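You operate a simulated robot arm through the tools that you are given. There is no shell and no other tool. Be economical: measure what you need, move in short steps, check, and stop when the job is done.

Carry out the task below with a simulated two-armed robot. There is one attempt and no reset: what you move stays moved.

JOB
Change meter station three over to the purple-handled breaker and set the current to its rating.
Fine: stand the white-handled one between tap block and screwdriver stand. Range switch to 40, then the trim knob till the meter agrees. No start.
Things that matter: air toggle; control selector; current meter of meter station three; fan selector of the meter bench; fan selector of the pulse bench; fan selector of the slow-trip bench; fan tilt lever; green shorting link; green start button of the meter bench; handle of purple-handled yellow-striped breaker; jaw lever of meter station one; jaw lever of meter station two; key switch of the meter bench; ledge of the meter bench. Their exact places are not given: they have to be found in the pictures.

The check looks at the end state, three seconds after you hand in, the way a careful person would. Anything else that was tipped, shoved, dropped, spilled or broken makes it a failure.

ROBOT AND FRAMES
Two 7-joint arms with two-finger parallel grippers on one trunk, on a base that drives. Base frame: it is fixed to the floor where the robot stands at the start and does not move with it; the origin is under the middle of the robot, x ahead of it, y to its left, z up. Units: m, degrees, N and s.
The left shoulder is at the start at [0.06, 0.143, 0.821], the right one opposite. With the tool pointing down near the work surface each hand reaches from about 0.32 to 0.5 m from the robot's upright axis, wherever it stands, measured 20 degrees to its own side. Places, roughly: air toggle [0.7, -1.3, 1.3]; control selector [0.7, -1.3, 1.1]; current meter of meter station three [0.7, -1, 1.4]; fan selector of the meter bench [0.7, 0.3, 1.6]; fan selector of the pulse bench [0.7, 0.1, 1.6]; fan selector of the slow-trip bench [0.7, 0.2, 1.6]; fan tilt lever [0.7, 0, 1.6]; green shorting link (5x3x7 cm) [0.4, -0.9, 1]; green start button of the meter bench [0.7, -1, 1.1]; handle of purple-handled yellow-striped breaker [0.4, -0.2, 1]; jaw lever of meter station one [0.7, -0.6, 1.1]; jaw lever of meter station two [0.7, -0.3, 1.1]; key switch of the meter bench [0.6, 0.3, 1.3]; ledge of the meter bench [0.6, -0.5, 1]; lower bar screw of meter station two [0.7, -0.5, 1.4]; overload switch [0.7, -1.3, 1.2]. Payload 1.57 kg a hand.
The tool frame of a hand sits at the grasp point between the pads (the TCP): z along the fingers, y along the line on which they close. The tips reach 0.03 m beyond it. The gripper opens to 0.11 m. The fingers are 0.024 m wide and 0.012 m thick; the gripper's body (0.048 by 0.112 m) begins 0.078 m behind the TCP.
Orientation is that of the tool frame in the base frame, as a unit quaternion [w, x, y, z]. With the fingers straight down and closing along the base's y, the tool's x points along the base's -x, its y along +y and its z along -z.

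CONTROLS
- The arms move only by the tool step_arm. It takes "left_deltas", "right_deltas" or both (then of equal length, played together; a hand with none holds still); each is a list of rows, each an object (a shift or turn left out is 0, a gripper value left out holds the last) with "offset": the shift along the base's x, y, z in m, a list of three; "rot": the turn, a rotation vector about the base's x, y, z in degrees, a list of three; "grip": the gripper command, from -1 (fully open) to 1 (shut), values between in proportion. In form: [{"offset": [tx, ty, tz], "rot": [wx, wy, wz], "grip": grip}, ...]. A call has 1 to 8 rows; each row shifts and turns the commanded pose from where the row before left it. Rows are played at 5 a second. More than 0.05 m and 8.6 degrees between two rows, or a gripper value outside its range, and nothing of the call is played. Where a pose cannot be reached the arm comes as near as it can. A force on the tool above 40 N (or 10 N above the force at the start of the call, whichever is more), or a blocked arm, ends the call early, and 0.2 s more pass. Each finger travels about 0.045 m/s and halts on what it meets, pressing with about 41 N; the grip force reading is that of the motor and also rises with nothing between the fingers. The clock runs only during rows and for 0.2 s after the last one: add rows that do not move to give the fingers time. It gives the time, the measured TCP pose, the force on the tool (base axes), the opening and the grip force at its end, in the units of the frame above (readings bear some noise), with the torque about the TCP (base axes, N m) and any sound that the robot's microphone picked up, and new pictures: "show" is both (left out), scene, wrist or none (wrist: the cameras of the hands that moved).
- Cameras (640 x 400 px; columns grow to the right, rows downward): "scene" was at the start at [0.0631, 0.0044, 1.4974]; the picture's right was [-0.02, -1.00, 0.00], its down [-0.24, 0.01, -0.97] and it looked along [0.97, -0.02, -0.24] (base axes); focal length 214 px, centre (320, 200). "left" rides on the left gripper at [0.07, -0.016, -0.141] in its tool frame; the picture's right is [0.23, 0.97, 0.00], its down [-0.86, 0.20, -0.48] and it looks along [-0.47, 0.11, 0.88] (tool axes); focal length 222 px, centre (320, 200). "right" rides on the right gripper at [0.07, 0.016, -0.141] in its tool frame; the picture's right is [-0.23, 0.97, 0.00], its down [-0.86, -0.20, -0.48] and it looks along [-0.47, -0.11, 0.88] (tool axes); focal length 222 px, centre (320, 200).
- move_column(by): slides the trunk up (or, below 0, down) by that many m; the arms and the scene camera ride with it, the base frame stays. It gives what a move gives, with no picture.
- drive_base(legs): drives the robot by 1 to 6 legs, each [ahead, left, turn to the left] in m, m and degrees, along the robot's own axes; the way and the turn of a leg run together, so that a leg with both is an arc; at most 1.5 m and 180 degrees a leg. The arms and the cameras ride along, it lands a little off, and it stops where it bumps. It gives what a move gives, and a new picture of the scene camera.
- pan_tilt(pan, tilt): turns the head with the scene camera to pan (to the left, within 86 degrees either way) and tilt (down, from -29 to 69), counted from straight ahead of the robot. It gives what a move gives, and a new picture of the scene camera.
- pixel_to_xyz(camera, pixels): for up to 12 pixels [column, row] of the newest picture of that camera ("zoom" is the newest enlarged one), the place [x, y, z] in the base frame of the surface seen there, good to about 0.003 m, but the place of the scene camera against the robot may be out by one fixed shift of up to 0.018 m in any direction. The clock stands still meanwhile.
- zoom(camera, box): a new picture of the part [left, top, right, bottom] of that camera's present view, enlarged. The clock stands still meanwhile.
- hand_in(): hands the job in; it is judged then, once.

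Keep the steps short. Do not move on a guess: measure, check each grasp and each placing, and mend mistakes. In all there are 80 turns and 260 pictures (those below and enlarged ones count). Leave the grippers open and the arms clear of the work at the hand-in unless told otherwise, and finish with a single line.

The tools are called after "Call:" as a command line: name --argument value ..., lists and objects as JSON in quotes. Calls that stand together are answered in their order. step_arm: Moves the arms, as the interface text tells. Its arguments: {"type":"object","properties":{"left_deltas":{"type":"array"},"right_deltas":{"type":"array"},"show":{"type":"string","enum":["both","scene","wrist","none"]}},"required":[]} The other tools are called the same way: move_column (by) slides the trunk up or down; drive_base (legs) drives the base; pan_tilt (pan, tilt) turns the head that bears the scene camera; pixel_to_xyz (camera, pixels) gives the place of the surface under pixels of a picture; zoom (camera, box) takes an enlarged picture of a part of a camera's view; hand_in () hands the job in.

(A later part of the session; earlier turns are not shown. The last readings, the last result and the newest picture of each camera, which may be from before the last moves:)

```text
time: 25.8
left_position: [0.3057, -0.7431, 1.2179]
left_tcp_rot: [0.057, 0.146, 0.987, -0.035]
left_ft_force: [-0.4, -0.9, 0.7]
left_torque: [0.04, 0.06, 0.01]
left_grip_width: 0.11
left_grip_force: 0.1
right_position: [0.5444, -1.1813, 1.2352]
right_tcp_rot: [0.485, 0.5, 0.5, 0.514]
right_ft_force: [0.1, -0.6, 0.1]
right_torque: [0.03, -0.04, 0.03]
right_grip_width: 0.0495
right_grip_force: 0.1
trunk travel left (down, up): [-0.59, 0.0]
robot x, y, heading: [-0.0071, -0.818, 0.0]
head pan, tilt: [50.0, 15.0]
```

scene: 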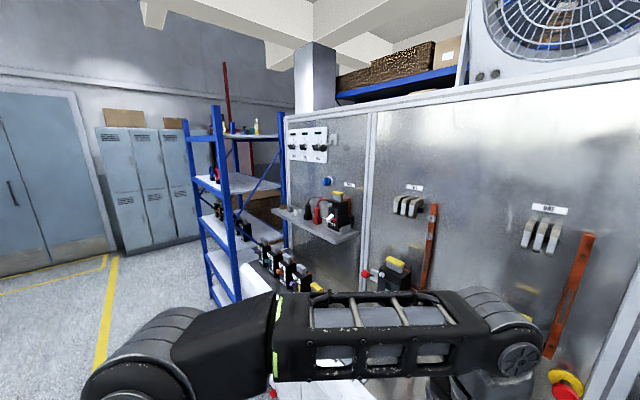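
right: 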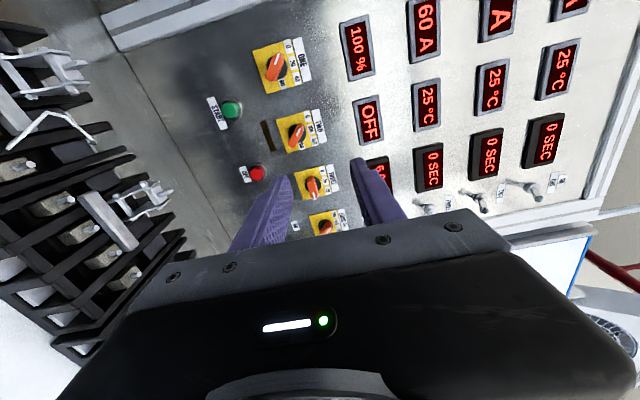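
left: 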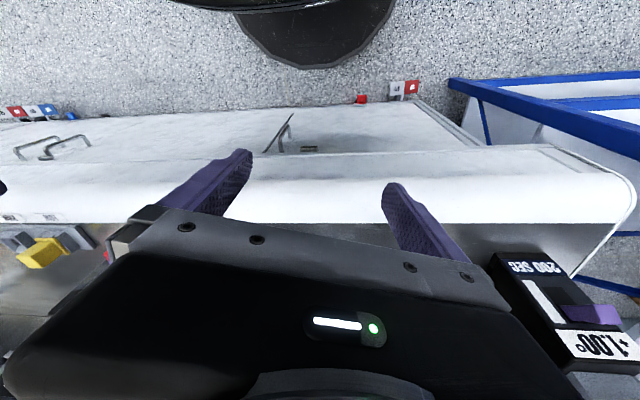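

Now the tool is at x 0.544. Align to y −1.214, z 1.191 and go to x 0.63, then look.

Call:
step_arm --right_deltas '[{"offset": [0.02, -0.016, -0.022], "rot": [0, 0, -1.7]}, {"offset": [0.02, -0.016, -0.022]}, {"offset": [0.025, 0, 0]}, {"offset": [0.02, 0, 0]}, {}]' --show "wrist"

Call:
zoom --camera "right" --box '[230, 110, 410, 230]'

```text
time: 27.0
left_position: [0.3061, -0.7412, 1.2177]
left_tcp_rot: [0.057, 0.146, 0.987, -0.037]
left_ft_force: [0.2, 0.1, 0.4]
left_torque: [0.02, -0.03, 0.01]
left_grip_width: 0.1101
left_grip_force: 0.0
right_position: [0.6286, -1.2107, 1.1934]
right_tcp_rot: [0.492, 0.507, 0.494, 0.507]
right_ft_force: [-0.2, -0.2, 0.4]
right_torque: [-0.01, 0.02, 0.0]
right_grip_width: 0.0494
right_grip_force: 0.1
trunk travel left (down, up): [-0.59, 0.0]
robot x, y, heading: [-0.0091, -0.8209, 0.5]
head pan, tilt: [50.0, 15.0]
```

right: 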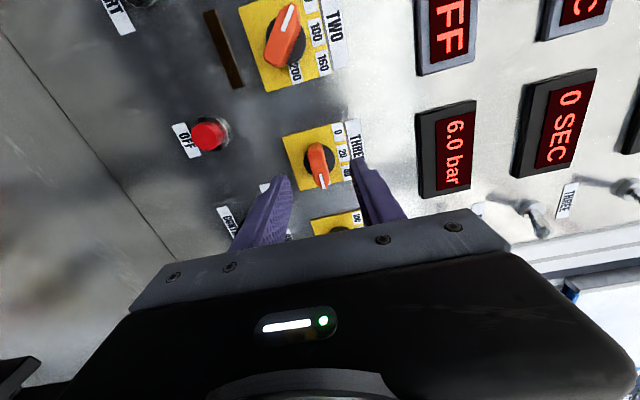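

```text
3.33 times, centred on (320, 170) of right
```

zoom: 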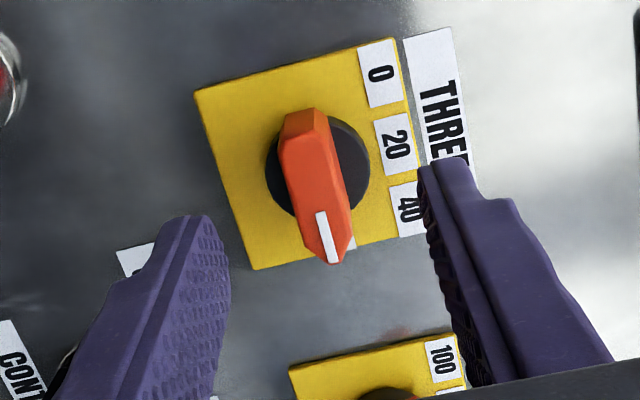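

Call:
pixel_to_xyz --camera "zoom" --pixels '[[305, 145], [320, 190], [330, 245], [290, 185], [340, 185], [235, 110], [250, 260], [380, 235]]'

```text
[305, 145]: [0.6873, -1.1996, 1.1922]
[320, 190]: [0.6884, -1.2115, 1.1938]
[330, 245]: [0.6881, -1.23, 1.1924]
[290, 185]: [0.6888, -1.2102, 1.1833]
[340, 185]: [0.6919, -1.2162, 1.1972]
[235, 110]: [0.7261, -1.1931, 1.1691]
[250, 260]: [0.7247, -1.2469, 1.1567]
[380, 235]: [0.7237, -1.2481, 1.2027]
```

Handle is centred between the fingers. Move in 5.5 cm and close.

Call:
step_arm --right_deltas '[{"offset": [0.03, -0.003, -0.002]}, {"offset": [0.025, 0, 0]}, {}, {"grip": 0.8}, {}, {}]' --show "wrist"

```text
time: 28.4
left_position: [0.3048, -0.7414, 1.2178]
left_tcp_rot: [0.055, 0.147, 0.987, -0.036]
left_ft_force: [0.2, -0.5, -0.3]
left_torque: [0.02, -0.04, -0.01]
left_grip_width: 0.1099
left_grip_force: 0.1
right_position: [0.6838, -1.2149, 1.1894]
right_tcp_rot: [0.493, 0.507, 0.493, 0.506]
right_ft_force: [3.8, -0.5, 5.0]
right_torque: [-0.35, -0.02, 0.1]
right_grip_width: 0.0152
right_grip_force: 19.9
trunk travel left (down, up): [-0.59, 0.0]
robot x, y, heading: [-0.0104, -0.821, -0.2]
head pan, tilt: [50.0, 15.0]
```

right: 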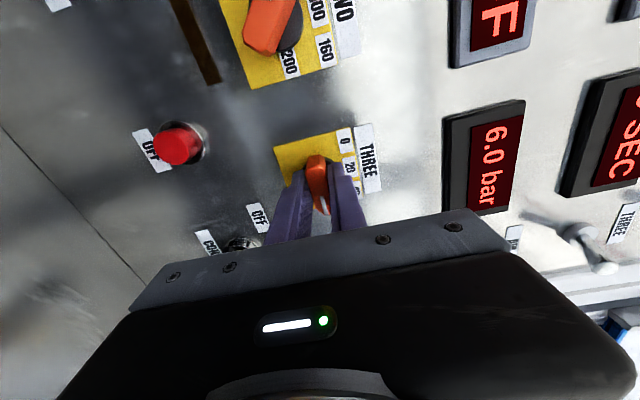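

Gripped (0.015 m). Turn −45° about x in six steps.

Call:
step_arm --right_deltas '[{"rot": [-7.5, 0, 0]}, {"rot": [-7.5, 0, 0]}, {"rot": [-7.5, 0, 0]}, {"rot": [-7.5, 0, 0]}, {"rot": [-7.5, 0, 0]}, {"rot": [-7.5, 0, 0]}, {}]' --show "wrist"

Call:
zoom --camera "right" --box '[220, 60, 440, 220]'

```text
time: 30.0
left_position: [0.3059, -0.7407, 1.2187]
left_tcp_rot: [0.056, 0.146, 0.987, -0.036]
left_ft_force: [-0.5, 0.2, -0.5]
left_torque: [0.02, -0.01, -0.03]
left_grip_width: 0.1098
left_grip_force: 0.0
right_position: [0.684, -1.2151, 1.1884]
right_tcp_rot: [0.649, 0.28, 0.651, 0.278]
right_ft_force: [2.9, 3.8, -4.1]
right_torque: [-0.03, -0.53, -0.11]
right_grip_width: 0.0149
right_grip_force: 30.5
trunk travel left (down, up): [-0.59, 0.0]
robot x, y, heading: [-0.0108, -0.8214, 0.2]
head pan, tilt: [50.0, 15.0]
```

right: 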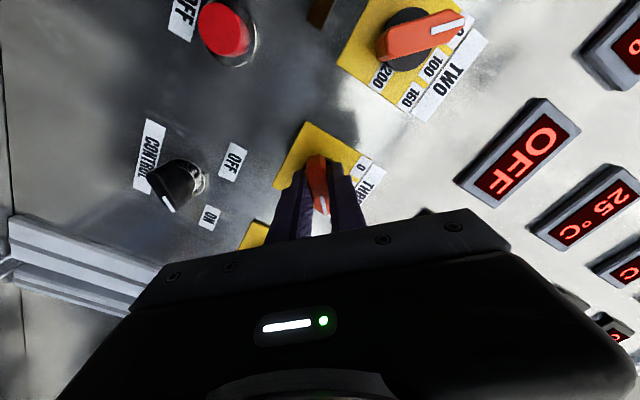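

```text
2.50 times, centred on (330, 140) of right
```

zoom: 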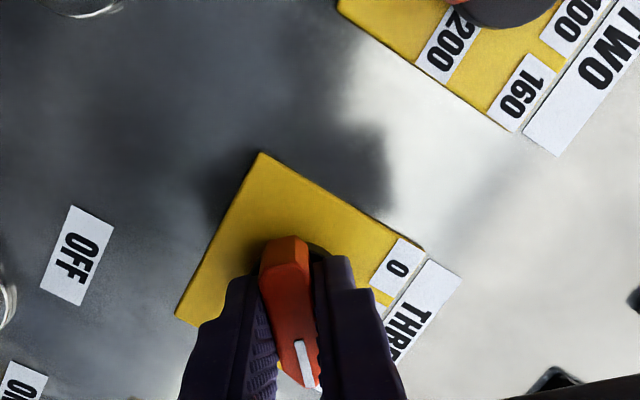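

The switch turned with the hand. Open partly, back out 8 cm and view the panel with the head.

Call:
step_arm --right_deltas '[{"grip": 0.1}, {}, {}, {"offset": [-0.04, 0, 0]}, {"offset": [-0.04, 0, 0]}, {}]' --show "wrist"

Call:
zoom --camera "right" --box '[200, 40, 460, 220]'

Call:
pan_tilt --pan -40 --tilt 15

Call:
zoom --camera "scene" --box '[220, 80, 400, 250]'

```text
time: 31.4
left_position: [0.3057, -0.742, 1.219]
left_tcp_rot: [0.056, 0.145, 0.987, -0.036]
left_ft_force: [0.1, 0.2, 0.1]
left_torque: [-0.03, 0.02, -0.01]
left_grip_width: 0.1102
left_grip_force: 0.1
right_position: [0.6026, -1.2181, 1.1872]
right_tcp_rot: [0.649, 0.279, 0.65, 0.279]
right_ft_force: [-0.6, 0.3, 0.4]
right_torque: [-0.03, -0.01, 0.05]
right_grip_width: 0.0495
right_grip_force: 0.0
trunk travel left (down, up): [-0.59, 0.0]
robot x, y, heading: [-0.0084, -0.8202, 0.2]
head pan, tilt: [50.0, 15.0]
```

right: 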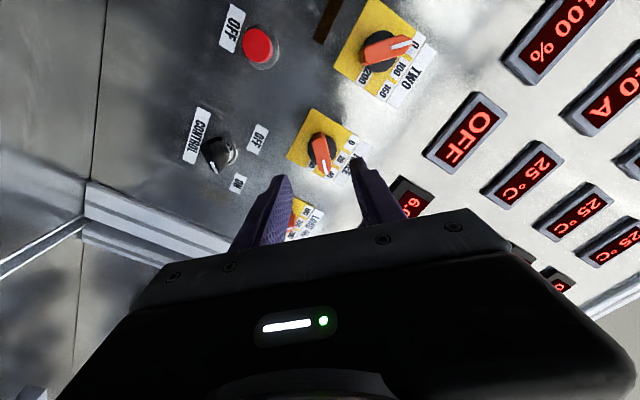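

```text
2.22 times, centred on (330, 130) of right
```

zoom: 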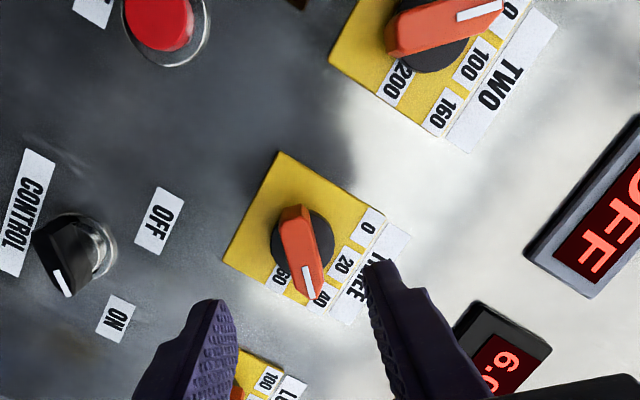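

```text
time: 33.1
left_position: [0.305, -0.742, 1.218]
left_tcp_rot: [0.056, 0.145, 0.987, -0.036]
left_ft_force: [-0.4, 0.2, -0.6]
left_torque: [-0.03, -0.03, 0.02]
left_grip_width: 0.1101
left_grip_force: 0.0
right_position: [0.6041, -1.2174, 1.1882]
right_tcp_rot: [0.649, 0.28, 0.65, 0.28]
right_ft_force: [-0.3, 0.0, 0.0]
right_torque: [0.02, 0.03, 0.02]
right_grip_width: 0.0494
right_grip_force: 0.0
trunk travel left (down, up): [-0.59, 0.0]
robot x, y, heading: [-0.0091, -0.8216, 0.3]
head pan, tilt: [-40.0, 15.0]
```

scene: 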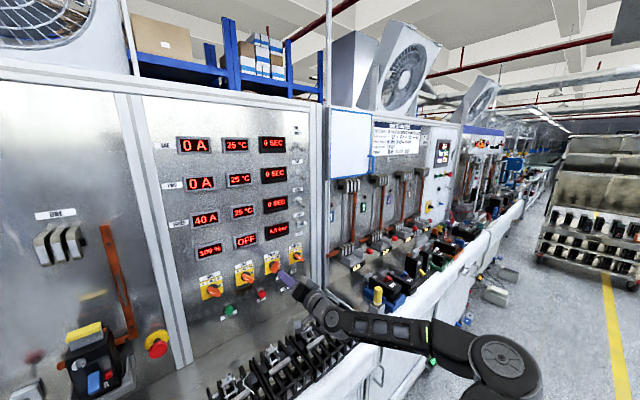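

```text
2.35 times, centred on (310, 165) of scene
```

zoom: 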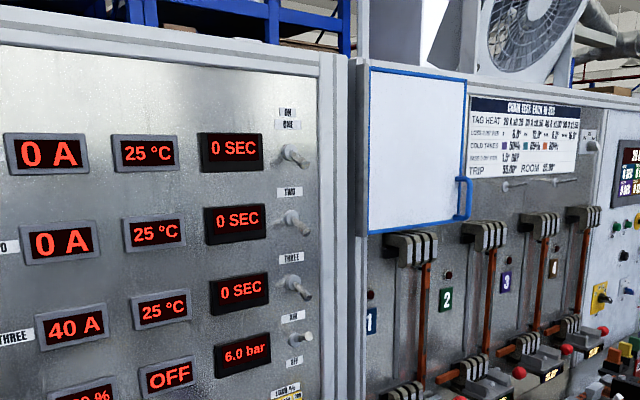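

The meter for three now reads 40 A. Retract the right arm and drive to view station three from the left side.

Call:
step_arm --right_deltas '[{"offset": [-0.05, 0.02, 0], "rot": [-8.5, 0, 0]}, {"offset": [-0.05, 0.02, 0.0], "rot": [-8.5, 0, 0]}, {"offset": [-0.05, 0.02, 0.0], "rot": [-8.5, 0, 0]}, {"offset": [-0.05, 0.02, 0], "rot": [-8.5, 0, 0]}, {"offset": [0, 0, 0], "rot": [-8.5, 0, 0], "grip": -1}, {"rot": [-2, 0, 0]}]' --show "none"

Call:
drive_base --legs '[[-0.12, 0, 0], [0, 1.2, 0]]'

Call:
pan_tilt --pan -30 --tilt 20

Call:
zoom --camera "scene" --box '[220, 130, 420, 270]'

```text
refused: row 1 steps farther than a row can; nothing moved
```

```text
time: 40.3
left_position: [0.1818, 0.5114, 1.2182]
left_tcp_rot: [0.057, 0.148, 0.987, -0.036]
left_ft_force: [-0.4, 0.4, -0.3]
left_torque: [-0.01, -0.03, -0.02]
left_grip_width: 0.1099
left_grip_force: 0.1
right_position: [0.4796, 0.0356, 1.1871]
right_tcp_rot: [0.65, 0.282, 0.649, 0.278]
right_ft_force: [0.2, 1.4, 1.3]
right_torque: [0.03, 0.03, -0.01]
right_grip_width: 0.0498
right_grip_force: 0.0
trunk travel left (down, up): [-0.59, 0.0]
robot x, y, heading: [-0.1316, 0.4335, -0.1]
head pan, tilt: [-40.0, 15.0]
```

scene: 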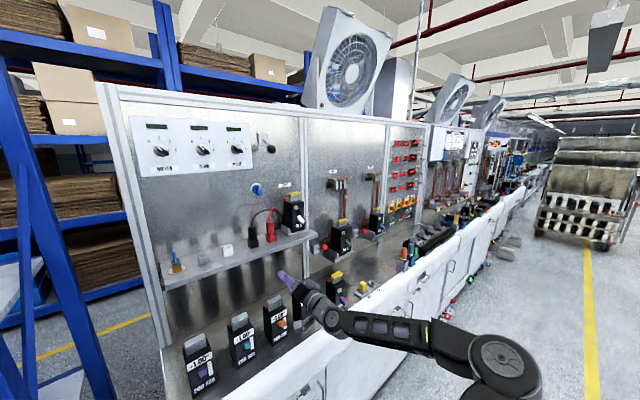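

```text
time: 41.0
left_position: [0.1833, 0.5109, 1.2188]
left_tcp_rot: [0.056, 0.149, 0.987, -0.037]
left_ft_force: [0.5, 0.3, 0.9]
left_torque: [0.01, 0.02, 0.01]
left_grip_width: 0.1101
left_grip_force: 0.1
right_position: [0.4801, 0.035, 1.1869]
right_tcp_rot: [0.649, 0.281, 0.649, 0.278]
right_ft_force: [-0.4, 0.2, -0.1]
right_torque: [-0.03, 0.0, 0.03]
right_grip_width: 0.0495
right_grip_force: 0.1
trunk travel left (down, up): [-0.59, 0.0]
robot x, y, heading: [-0.1285, 0.4355, -0.4]
head pan, tilt: [-30.0, 20.0]
```

scene: 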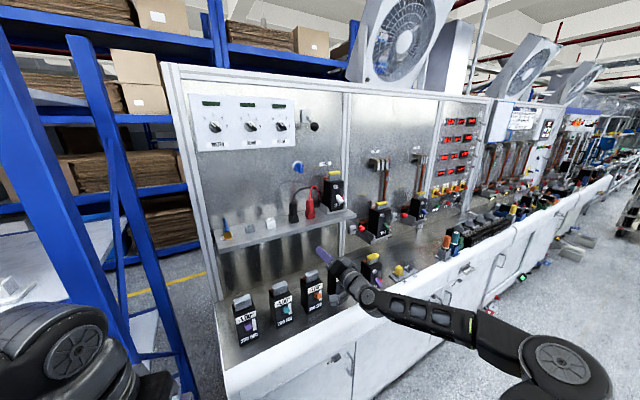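

```text
2.86 times, centred on (320, 200) of scene
```

zoom: 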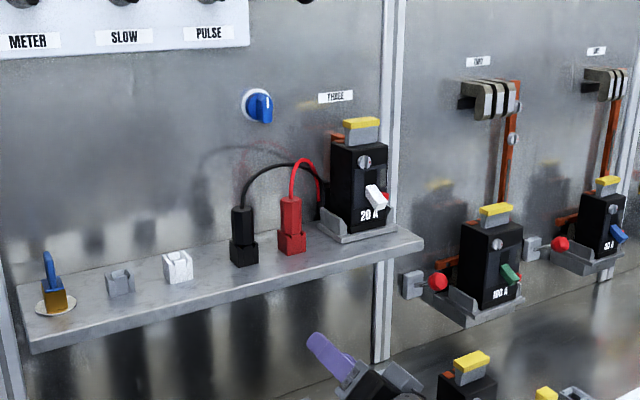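

The retract was refused (step too large), yet the drive went without contact; breakers still stand. I zoom closely on station three.

Call:
zoom --camera "scene" --box '[280, 150, 370, 225]'

Call:
zoom --camera "scene" --box '[220, 250, 470, 370]'

Call:
zoom --camera "scene" --box '[370, 200, 500, 290]'

```text
5.33 times, centred on (325, 188) of scene
```

zoom: 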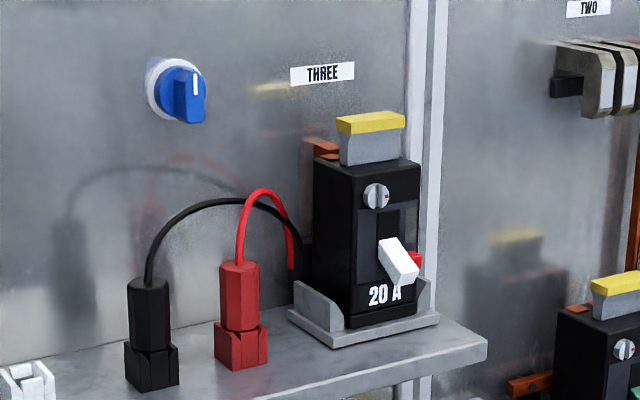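

```text
2.56 times, centred on (345, 310) of scene
```

zoom: 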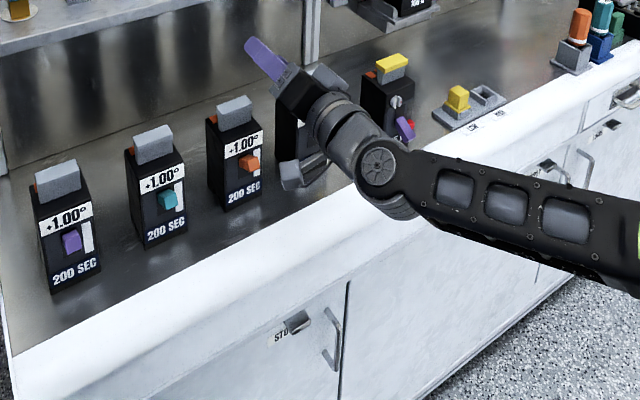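

```text
4.44 times, centred on (435, 245) of scene
```

zoom: 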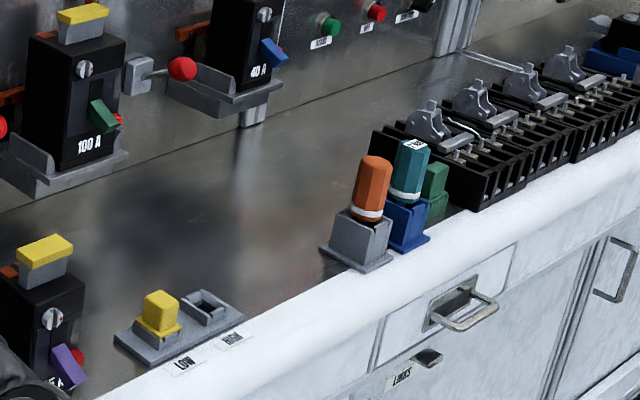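

The cables run from the red/black plugs to behind the breaker's left side. I need a wrist-camera look. Bring right hand back, roll it to close along y, and raise it.

Call:
step_arm --right_deltas '[{"offset": [-0.02, 0, 0.03], "rot": [-8.5, 0, 0]}, {"offset": [-0.02, 0, 0.03], "rot": [-8.5, 0, 0]}, {"offset": [-0.02, 0, 0.03], "rot": [-8.5, 0, 0]}, {"offset": [0, 0, 0.03], "rot": [-8.5, 0, 0]}, {"offset": [0, 0, 0.03], "rot": [-8.5, 0, 0], "grip": -1}, {"rot": [-4, 0, 0]}, {}]' --show "wrist"

Call:
drive_base --legs '[[0, -0.3, 0]]'

```text
time: 42.6
left_position: [0.1827, 0.5115, 1.2185]
left_tcp_rot: [0.056, 0.149, 0.987, -0.036]
left_ft_force: [-0.9, -0.1, -0.4]
left_torque: [0.01, -0.03, -0.01]
left_grip_width: 0.11
left_grip_force: 0.0
right_position: [0.4181, 0.0344, 1.3393]
right_tcp_rot: [0.708, 0.001, 0.706, -0.001]
right_ft_force: [-0.4, 0.9, 0.5]
right_torque: [-0.01, 0.0, 0.0]
right_grip_width: 0.1098
right_grip_force: 0.1
trunk travel left (down, up): [-0.59, 0.0]
robot x, y, heading: [-0.1299, 0.4347, -0.2]
head pan, tilt: [-30.0, 20.0]
```

right: 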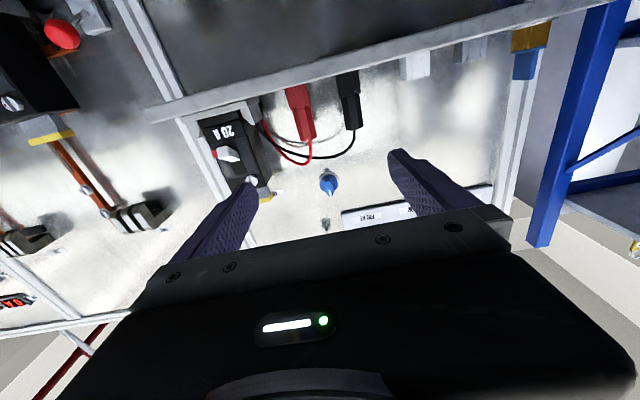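

```text
time: 44.7
left_position: [0.1815, 0.2045, 1.2195]
left_tcp_rot: [0.056, 0.149, 0.987, -0.035]
left_ft_force: [-0.2, -0.3, -0.3]
left_torque: [0.03, 0.0, 0.04]
left_grip_width: 0.1101
left_grip_force: 0.0
right_position: [0.4154, -0.2736, 1.3387]
right_tcp_rot: [0.708, 0.004, 0.706, -0.002]
right_ft_force: [-0.6, 0.4, 0.3]
right_torque: [0.0, 0.02, 0.05]
right_grip_width: 0.1098
right_grip_force: 0.1
trunk travel left (down, up): [-0.59, 0.0]
robot x, y, heading: [-0.1313, 0.1276, -0.5]
head pan, tilt: [-30.0, 20.0]
```

scene: 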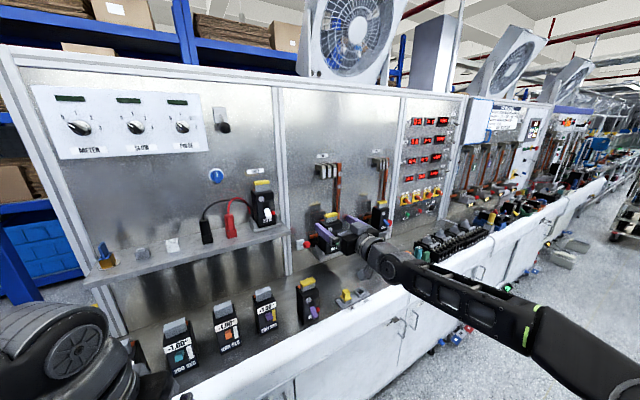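

Move the right hand left to y≈−0.07 in front of station three at z≈1.37 for a close look.

Call:
step_arm --right_deltas '[{"offset": [-0.01, 0.045, 0.01]}, {"offset": [-0.01, 0.045, 0.01]}, {"offset": [0, 0.045, 0.01]}, {"offset": [0, 0.045, 0]}, {"offset": [0, 0.025, 0]}, {}]' --show "wrist"

Call:
zoom --camera "right" --box '[240, 40, 440, 180]'

```text
time: 46.1
left_position: [0.1812, 0.2067, 1.2184]
left_tcp_rot: [0.056, 0.15, 0.986, -0.036]
left_ft_force: [-0.1, 0.0, -0.7]
left_torque: [-0.03, -0.02, -0.04]
left_grip_width: 0.11
left_grip_force: 0.0
right_position: [0.3943, -0.0654, 1.3676]
right_tcp_rot: [0.708, 0.004, 0.706, -0.002]
right_ft_force: [0.1, -0.7, -0.2]
right_torque: [0.01, 0.03, 0.0]
right_grip_width: 0.1102
right_grip_force: 0.2
trunk travel left (down, up): [-0.59, 0.0]
robot x, y, heading: [-0.1342, 0.1307, -0.4]
head pan, tilt: [-30.0, 20.0]
```

right: 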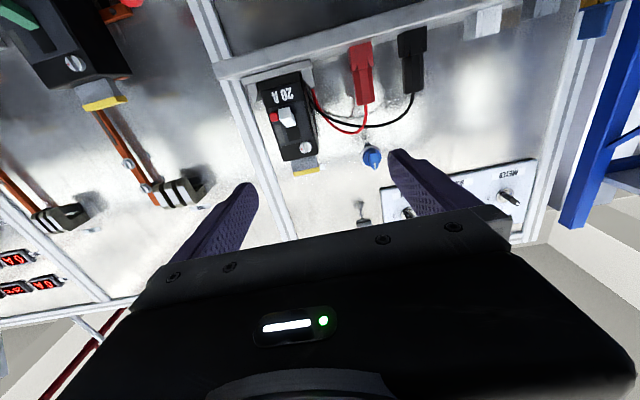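

```text
2.86 times, centred on (340, 110) of right
```

zoom: 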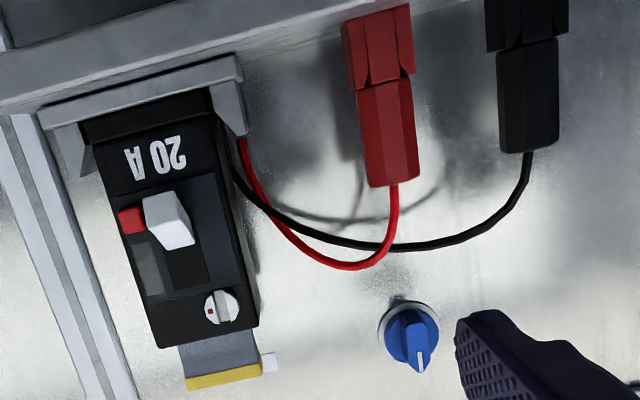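

Call:
pixel_to_xyz --camera "zoom" --pixels '[[245, 150], [238, 178], [100, 130], [205, 100], [240, 330], [155, 340], [185, 360], [255, 350], [268, 362], [170, 215], [410, 330], [385, 120]]'

Call:
pixel_to_xyz --camera "right" --pixels '[[245, 80], [310, 65], [318, 90], [260, 90], [300, 75], [290, 155], [308, 150], [305, 172], [315, 110], [285, 150]]'

Call:
zoom --camera "right" --box '[240, 60, 330, 120]'

```text
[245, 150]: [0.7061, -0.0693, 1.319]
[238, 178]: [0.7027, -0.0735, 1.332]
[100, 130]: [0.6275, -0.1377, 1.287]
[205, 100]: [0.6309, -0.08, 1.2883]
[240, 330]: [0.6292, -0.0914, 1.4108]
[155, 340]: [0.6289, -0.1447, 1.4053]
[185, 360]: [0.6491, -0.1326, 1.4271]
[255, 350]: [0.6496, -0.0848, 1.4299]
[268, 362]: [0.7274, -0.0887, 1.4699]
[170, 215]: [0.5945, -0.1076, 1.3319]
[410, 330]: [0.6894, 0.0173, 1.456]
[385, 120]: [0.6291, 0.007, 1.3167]
```

```text
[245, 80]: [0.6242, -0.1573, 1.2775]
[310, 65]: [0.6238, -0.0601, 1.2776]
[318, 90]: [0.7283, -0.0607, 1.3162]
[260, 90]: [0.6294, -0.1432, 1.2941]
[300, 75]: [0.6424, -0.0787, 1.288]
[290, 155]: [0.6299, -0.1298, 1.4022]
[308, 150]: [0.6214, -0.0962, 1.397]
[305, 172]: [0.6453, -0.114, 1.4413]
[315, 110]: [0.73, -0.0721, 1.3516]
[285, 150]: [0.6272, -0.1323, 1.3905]
```

```text
6.67 times, centred on (285, 90) of right
```

zoom: 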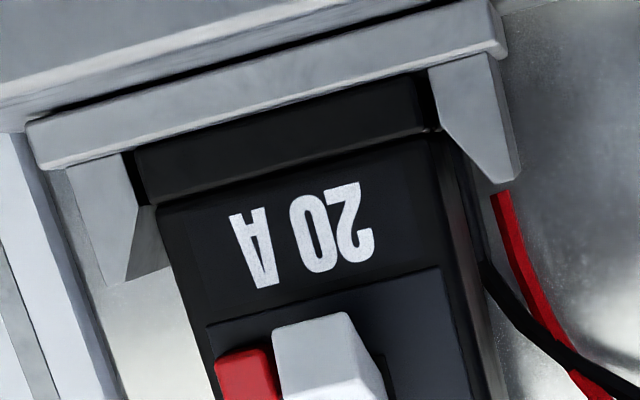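

The cables end at x≈0.705 behind the nest's left wall, apart from the breaker. I measure the breaker's flanks, cap and wire arc precisely.

Call:
zoom --camera "right" --box '[240, 80, 400, 180]'

Call:
pixel_to_xyz --camera "zoom" --pixels '[[180, 285], [297, 265], [170, 250], [290, 240], [205, 325], [315, 290], [225, 370], [300, 355], [420, 205], [330, 150], [400, 170], [306, 240]]'

```text
4.00 times, centred on (320, 130) of right
```

zoom: 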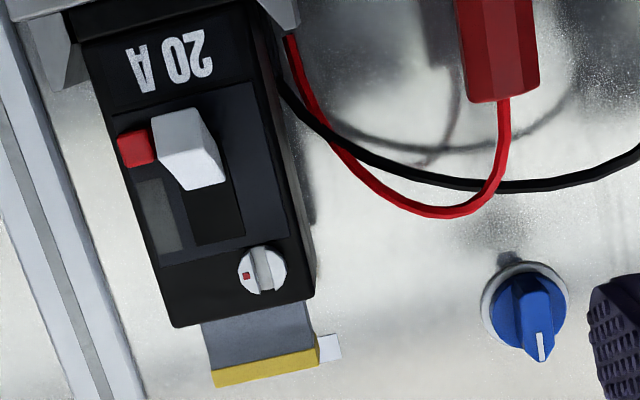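

```text
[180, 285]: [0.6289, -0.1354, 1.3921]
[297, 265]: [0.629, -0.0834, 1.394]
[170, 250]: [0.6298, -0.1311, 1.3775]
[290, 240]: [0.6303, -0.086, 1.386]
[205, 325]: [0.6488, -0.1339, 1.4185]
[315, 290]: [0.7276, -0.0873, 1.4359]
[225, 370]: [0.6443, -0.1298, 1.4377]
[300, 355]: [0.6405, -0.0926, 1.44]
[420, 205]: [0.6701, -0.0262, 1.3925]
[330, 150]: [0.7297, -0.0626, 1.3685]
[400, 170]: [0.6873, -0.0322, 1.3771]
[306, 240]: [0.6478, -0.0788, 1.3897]
```

Call:
pixel_to_xyz --camera "zoom" --pixels '[[60, 200], [40, 130], [100, 320], [150, 255], [145, 265], [163, 300]]'

Call:
drive_base --legs '[[0.12, 0, 0.4]]'

Call:
step_arm --right_deltas '[{"offset": [0, -0.025, 0.014], "grip": -0.53}, {"offset": [0, -0.02, 0.013]}, {}]' --show "wrist"

```text
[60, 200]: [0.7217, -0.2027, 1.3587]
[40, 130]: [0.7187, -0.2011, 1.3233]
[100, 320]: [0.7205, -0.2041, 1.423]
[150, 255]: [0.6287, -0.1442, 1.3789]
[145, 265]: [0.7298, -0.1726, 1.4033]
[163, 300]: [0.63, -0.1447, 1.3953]
```

```text
time: 47.3
left_position: [0.3013, 0.2081, 1.2179]
left_tcp_rot: [0.057, 0.146, 0.987, -0.036]
left_ft_force: [0.5, 0.0, -0.6]
left_torque: [-0.02, 0.04, -0.03]
left_grip_width: 0.11
left_grip_force: 0.1
right_position: [0.5175, -0.0613, 1.3676]
right_tcp_rot: [0.707, -0.001, 0.707, 0.001]
right_ft_force: [0.7, 0.3, -0.9]
right_torque: [-0.03, -0.01, 0.02]
right_grip_width: 0.11
right_grip_force: 0.1
trunk travel left (down, up): [-0.59, 0.0]
robot x, y, heading: [-0.0127, 0.1335, 0.1]
head pan, tilt: [-30.0, 20.0]
```

scene: 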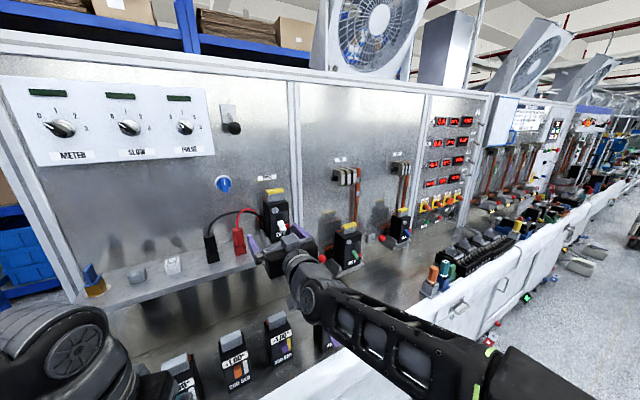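

```text
time: 48.1
left_position: [0.2998, 0.2077, 1.2184]
left_tcp_rot: [0.056, 0.146, 0.987, -0.036]
left_ft_force: [0.0, 0.8, -0.2]
left_torque: [0.03, 0.04, 0.0]
left_grip_width: 0.11
left_grip_force: 0.0
right_position: [0.5151, -0.1076, 1.3955]
right_tcp_rot: [0.708, 0.0, 0.706, 0.001]
right_ft_force: [0.0, -0.5, 0.2]
right_torque: [0.0, -0.01, 0.0]
right_grip_width: 0.0839
right_grip_force: 0.1
trunk travel left (down, up): [-0.59, 0.0]
robot x, y, heading: [-0.0132, 0.1265, -0.4]
head pan, tilt: [-30.0, 20.0]
```

right: 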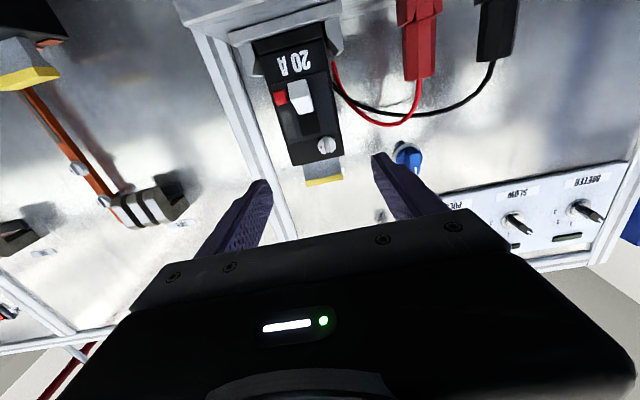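

Call:
pixel_to_xyz --camera "right" --pixels '[[291, 158], [290, 150], [337, 143], [340, 140], [310, 180], [335, 178], [310, 165], [338, 160]]'

```text
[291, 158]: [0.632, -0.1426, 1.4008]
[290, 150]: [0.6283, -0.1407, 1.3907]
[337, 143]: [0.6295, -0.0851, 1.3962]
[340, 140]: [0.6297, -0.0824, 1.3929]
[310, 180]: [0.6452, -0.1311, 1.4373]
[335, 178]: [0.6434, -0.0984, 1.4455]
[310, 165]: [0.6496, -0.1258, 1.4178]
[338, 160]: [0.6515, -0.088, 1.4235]
```

Breaker flanks at y −0.1435 and −0.081. Advance to x≈0.652 at y −0.112, then close.

Call:
step_arm --right_deltas '[{"offset": [0.045, -0.003, 0]}, {"offset": [0.045, -0.001, 0]}, {"offset": [0.03, 0, 0]}, {"offset": [0.015, 0, 0]}, {}]' --show "wrist"

Call:
pan_tilt --pan -25 --tilt 20

Call:
zoom --camera "scene" --box '[190, 130, 350, 260]'

```text
time: 49.3
left_position: [0.3, 0.2076, 1.2196]
left_tcp_rot: [0.056, 0.145, 0.987, -0.036]
left_ft_force: [-0.1, -0.3, 0.4]
left_torque: [0.04, 0.02, 0.02]
left_grip_width: 0.11
left_grip_force: 0.0
right_position: [0.6499, -0.1111, 1.3965]
right_tcp_rot: [0.708, 0.001, 0.706, 0.0]
right_ft_force: [0.6, -0.2, 0.6]
right_torque: [0.03, -0.01, -0.02]
right_grip_width: 0.0843
right_grip_force: 0.0
trunk travel left (down, up): [-0.59, 0.0]
robot x, y, heading: [-0.0123, 0.1312, -0.2]
head pan, tilt: [-30.0, 20.0]
```

right: 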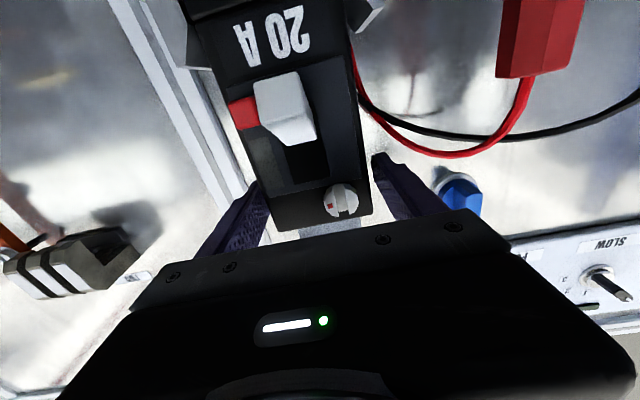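

```text
time: 50.0
left_position: [0.3002, 0.207, 1.2191]
left_tcp_rot: [0.056, 0.146, 0.987, -0.037]
left_ft_force: [0.6, 0.7, 0.3]
left_torque: [0.0, 0.01, 0.0]
left_grip_width: 0.1101
left_grip_force: 0.1
right_position: [0.6481, -0.1119, 1.3967]
right_tcp_rot: [0.708, 0.0, 0.706, 0.001]
right_ft_force: [0.3, 0.3, 0.3]
right_torque: [0.01, -0.01, -0.01]
right_grip_width: 0.0841
right_grip_force: 0.0
trunk travel left (down, up): [-0.59, 0.0]
robot x, y, heading: [-0.0113, 0.128, 0.1]
head pan, tilt: [-25.0, 20.0]
```

scene: 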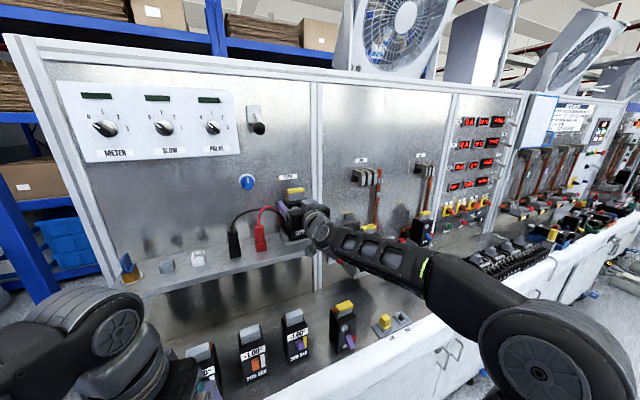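

```text
3.08 times, centred on (270, 195) of scene
```

zoom: 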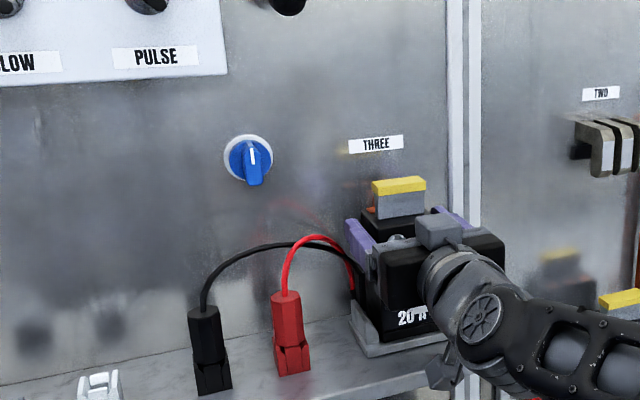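

Fingers straddle the body, clear of the wires. Close and lift 1 cm to test.

Call:
step_arm --right_deltas '[{"grip": 0.9}, {}, {}, {}]' --show "none"

Call:
step_arm --right_deltas '[{"offset": [0, 0, 0.01]}, {"offset": [0, 0, 0.01]}, {}]' --show "scene"

Call:
zoom --camera "scene" --box '[230, 160, 340, 250]'

```text
time: 51.0
left_position: [0.2998, 0.2086, 1.2183]
left_tcp_rot: [0.056, 0.145, 0.987, -0.037]
left_ft_force: [0.2, -0.2, 0.0]
left_torque: [0.03, 0.0, 0.0]
left_grip_width: 0.1099
left_grip_force: 0.0
right_position: [0.65, -0.1116, 1.3974]
right_tcp_rot: [0.708, 0.0, 0.706, 0.001]
right_ft_force: [1.0, -0.2, -0.5]
right_torque: [-0.09, -0.04, -0.07]
right_grip_width: 0.0662
right_grip_force: 40.4
trunk travel left (down, up): [-0.59, 0.0]
robot x, y, heading: [-0.0148, 0.1286, 0.1]
head pan, tilt: [-25.0, 20.0]
```

```text
time: 51.8
left_position: [0.3012, 0.2068, 1.2186]
left_tcp_rot: [0.056, 0.146, 0.987, -0.037]
left_ft_force: [-0.2, -0.1, -0.2]
left_torque: [0.01, 0.02, 0.0]
left_grip_width: 0.1102
left_grip_force: 0.2
right_position: [0.6505, -0.1106, 1.4152]
right_tcp_rot: [0.708, 0.0, 0.706, 0.002]
right_ft_force: [0.7, 0.0, -5.1]
right_torque: [0.01, 0.01, -0.01]
right_grip_width: 0.0661
right_grip_force: 41.2
trunk travel left (down, up): [-0.59, 0.0]
robot x, y, heading: [-0.0124, 0.1318, 0.1]
head pan, tilt: [-25.0, 20.0]
```

scene: 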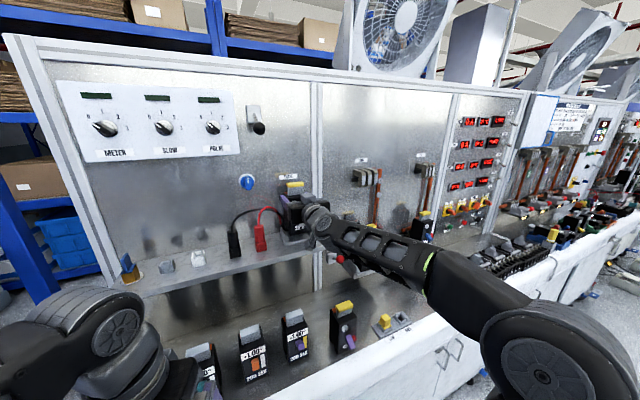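

```text
4.44 times, centred on (285, 205) of scene
```

zoom: 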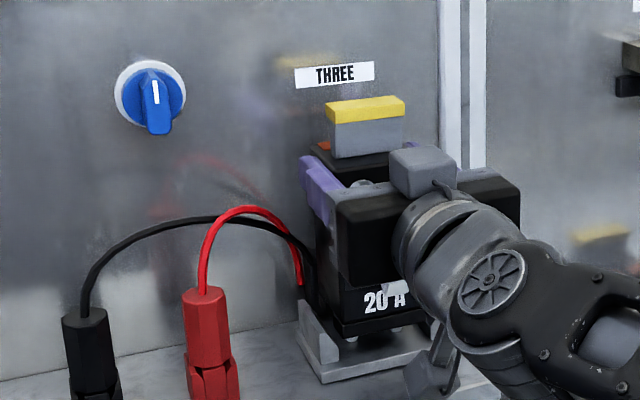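

It lifts freely (≈5 N). Lift 3.5 cm more, then pull straight out.

Call:
step_arm --right_deltas '[{"offset": [0, 0, 0.018]}, {"offset": [0, 0, 0.018]}, {"offset": [-0.02, 0, 0]}, {"offset": [-0.04, 0, 0]}, {"offset": [-0.04, 0, 0]}, {"offset": [-0.04, 0, 0]}, {"offset": [-0.02, 0, 0]}, {}]' --show "both"

Call:
zoom --camera "scene" --box '[200, 140, 360, 260]'

```text
time: 53.6
left_position: [0.3004, 0.2081, 1.2183]
left_tcp_rot: [0.056, 0.146, 0.987, -0.037]
left_ft_force: [-0.4, -0.3, 0.2]
left_torque: [0.01, 0.01, -0.01]
left_grip_width: 0.1104
left_grip_force: 0.0
right_position: [0.4899, -0.109, 1.4501]
right_tcp_rot: [0.707, 0.0, 0.707, 0.0]
right_ft_force: [0.7, 0.2, -5.6]
right_torque: [0.0, 0.02, 0.03]
right_grip_width: 0.0656
right_grip_force: 41.1
trunk travel left (down, up): [-0.59, 0.0]
robot x, y, heading: [-0.0147, 0.13, -0.4]
head pan, tilt: [-25.0, 20.0]
```

scene: 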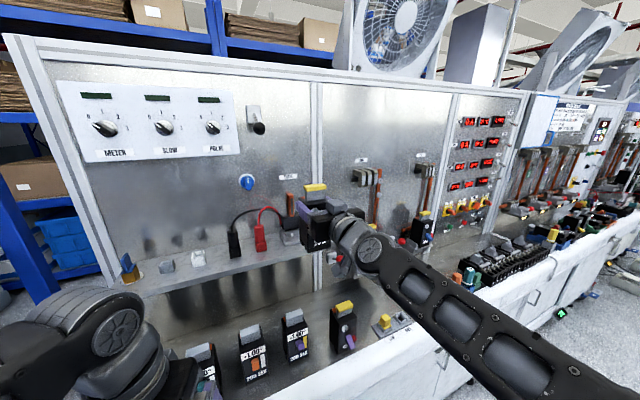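
right: 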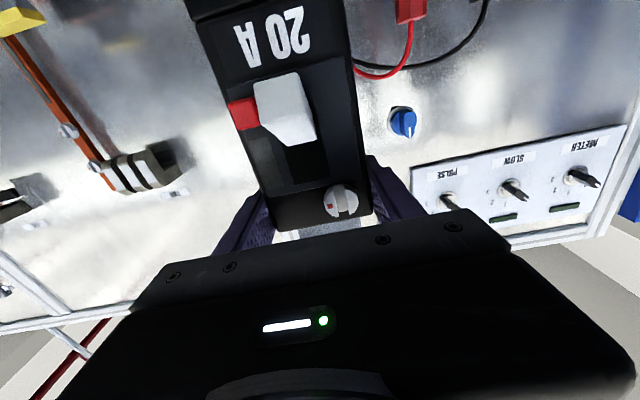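

```text
3.33 times, centred on (280, 200) of scene
```

zoom: 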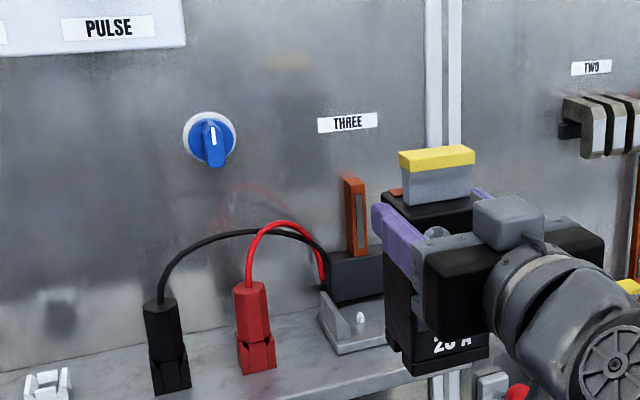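

The nest is exposed: a pin in its floor and a copper bar on the wall; leads stay with the nest. Nested grip pose was TCP (0.650, −0.112, 1.397). Now drive right 0.45 to face the gap between tap block and screwdriver stand.

Call:
drive_base --legs '[[-0.02, 0, 0], [0, -0.45, 0]]'

Call:
pan_tilt --pan -20 --tilt 45

Call:
zoom --camera "scene" --box '[200, 120, 440, 280]'

```text
time: 56.7
left_position: [0.2798, -0.2408, 1.2182]
left_tcp_rot: [0.057, 0.148, 0.987, -0.037]
left_ft_force: [-0.5, -0.8, 0.9]
left_torque: [0.02, -0.01, 0.0]
left_grip_width: 0.1102
left_grip_force: 0.0
right_position: [0.4686, -0.558, 1.4497]
right_tcp_rot: [0.708, 0.003, 0.706, -0.001]
right_ft_force: [0.2, -0.3, -5.6]
right_torque: [0.01, 0.06, 0.02]
right_grip_width: 0.0658
right_grip_force: 41.2
trunk travel left (down, up): [-0.59, 0.0]
robot x, y, heading: [-0.0335, -0.3181, -0.4]
head pan, tilt: [-25.0, 20.0]
```

scene: 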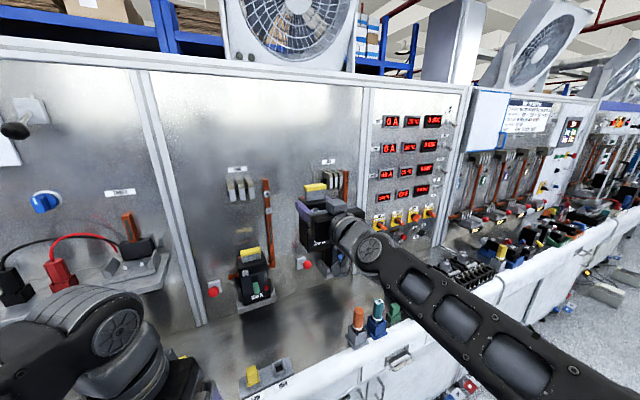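

```text
time: 57.5
left_position: [0.2796, -0.2409, 1.2183]
left_tcp_rot: [0.056, 0.148, 0.987, -0.036]
left_ft_force: [0.3, 0.6, -0.8]
left_torque: [0.0, 0.01, 0.0]
left_grip_width: 0.11
left_grip_force: 0.0
right_position: [0.4684, -0.5576, 1.4503]
right_tcp_rot: [0.708, 0.002, 0.706, 0.0]
right_ft_force: [0.4, 0.1, -5.3]
right_torque: [-0.02, 0.04, -0.01]
right_grip_width: 0.0659
right_grip_force: 41.0
trunk travel left (down, up): [-0.59, 0.0]
robot x, y, heading: [-0.0327, -0.315, -0.1]
head pan, tilt: [-20.0, 45.0]
```

scene: 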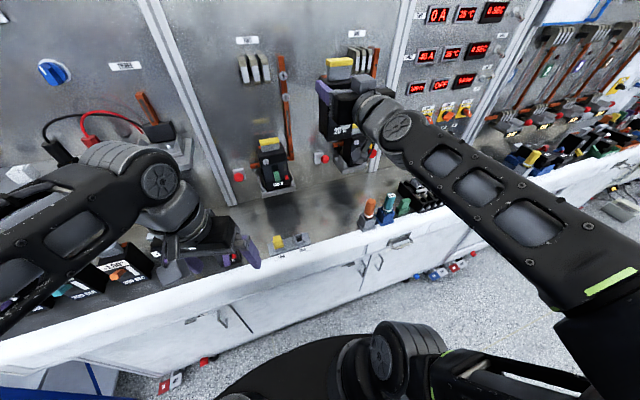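

```text
2.50 times, centred on (320, 200) of scene
```

zoom: 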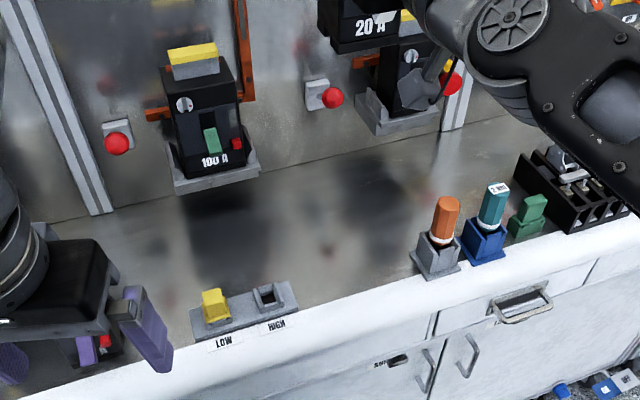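

Call:
pixel_to_xyz --camera "zoom" --pixels '[[297, 305], [290, 285], [412, 262], [425, 278], [350, 275], [345, 240], [340, 292], [440, 210], [240, 180], [360, 130], [190, 300], [255, 150]]'

```text
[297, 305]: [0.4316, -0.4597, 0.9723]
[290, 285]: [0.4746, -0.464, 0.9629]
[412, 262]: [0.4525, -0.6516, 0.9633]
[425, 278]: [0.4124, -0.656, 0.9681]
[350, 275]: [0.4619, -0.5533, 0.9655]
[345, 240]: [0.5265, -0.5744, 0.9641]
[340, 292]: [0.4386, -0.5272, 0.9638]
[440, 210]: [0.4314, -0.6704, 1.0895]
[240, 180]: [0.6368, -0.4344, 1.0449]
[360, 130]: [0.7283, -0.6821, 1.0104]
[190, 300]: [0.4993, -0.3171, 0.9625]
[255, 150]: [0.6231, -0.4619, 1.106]
```

The gap runs y −0.463…−0.652 (middle −0.557), so y is right. Lower straight down in stages, first 0.22 m.

Call:
step_arm --right_deltas '[{"offset": [0, 0, -0.044]}, {"offset": [0, 0, -0.044]}, {"offset": [0, 0, -0.044]}, {"offset": [0, 0, -0.044]}, {"offset": [0, 0, -0.044]}, {}]' --show "scene"

```text
time: 59.0
left_position: [0.2791, -0.2399, 1.219]
left_tcp_rot: [0.057, 0.149, 0.987, -0.037]
left_ft_force: [-0.2, -1.0, -0.2]
left_torque: [0.01, -0.01, -0.03]
left_grip_width: 0.1101
left_grip_force: 0.1
right_position: [0.4938, -0.5618, 1.2472]
right_tcp_rot: [0.708, 0.003, 0.706, -0.001]
right_ft_force: [-0.1, 0.0, -5.5]
right_torque: [0.0, 0.08, -0.03]
right_grip_width: 0.0659
right_grip_force: 41.6
right hand out of reach, approached as far as the arm can: row 4, 5
trunk travel left (down, up): [-0.59, 0.0]
robot x, y, heading: [-0.0329, -0.3189, -0.2]
head pan, tilt: [-20.0, 45.0]
```

scene: 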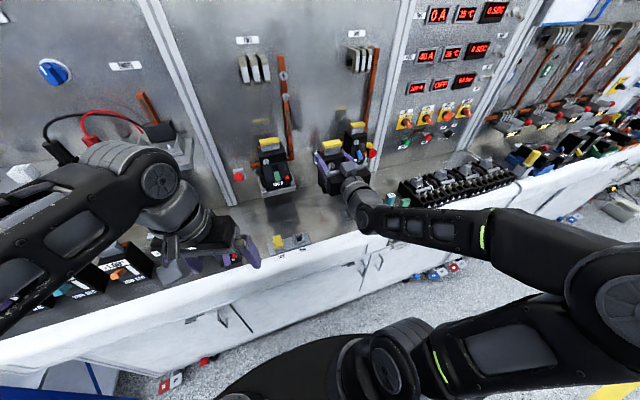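

The arm is too folded to go lower there. I back the base 0.15 m and shift it 0.1 m right, then bring the hand back over the gap.

Call:
drive_base --legs '[[-0.15, 0, 0], [0, -0.1, 0]]'

Call:
step_arm --right_deltas '[{"offset": [0, 0.03, 0.01]}, {"offset": [0, 0.03, 0]}, {"offset": [0, 0.035, 0]}, {"offset": [0.04, 0, 0]}, {"offset": [0.04, 0, 0]}, {"offset": [0.025, 0, 0]}, {}]' --show "scene"

```text
time: 61.1
left_position: [0.1299, -0.3395, 1.2185]
left_tcp_rot: [0.057, 0.149, 0.987, -0.036]
left_ft_force: [-0.2, -0.3, -0.1]
left_torque: [0.04, -0.04, -0.03]
left_grip_width: 0.1103
left_grip_force: 0.1
right_position: [0.3442, -0.6616, 1.2472]
right_tcp_rot: [0.708, 0.003, 0.707, 0.0]
right_ft_force: [0.5, -1.3, -6.0]
right_torque: [-0.01, -0.01, 0.03]
right_grip_width: 0.0657
right_grip_force: 41.1
trunk travel left (down, up): [-0.59, 0.0]
robot x, y, heading: [-0.1873, -0.4118, -0.2]
head pan, tilt: [-20.0, 45.0]
```

scene: 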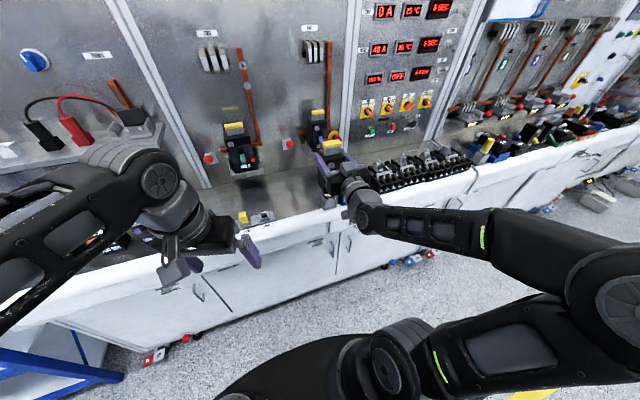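

```text
time: 62.7
left_position: [0.1286, -0.3384, 1.2183]
left_tcp_rot: [0.057, 0.148, 0.987, -0.037]
left_ft_force: [-0.5, -0.8, -0.3]
left_torque: [0.0, -0.02, 0.0]
left_grip_width: 0.1101
left_grip_force: 0.1
right_position: [0.4502, -0.5655, 1.2525]
right_tcp_rot: [0.708, 0.002, 0.706, -0.001]
right_ft_force: [-1.0, 0.6, -4.8]
right_torque: [0.05, 0.02, 0.01]
right_grip_width: 0.0658
right_grip_force: 41.1
trunk travel left (down, up): [-0.59, 0.0]
robot x, y, heading: [-0.1827, -0.4177, -0.1]
head pan, tilt: [-20.0, 45.0]
```

scene: 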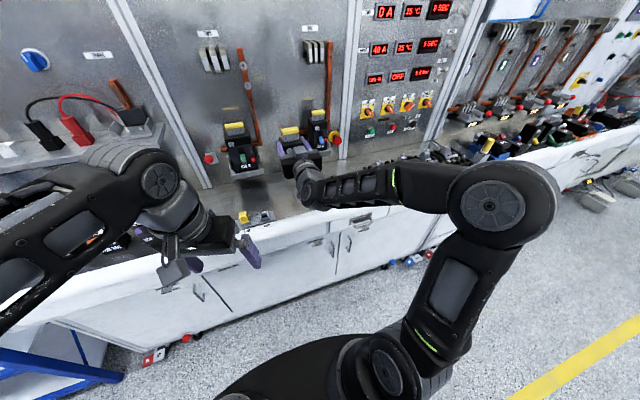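

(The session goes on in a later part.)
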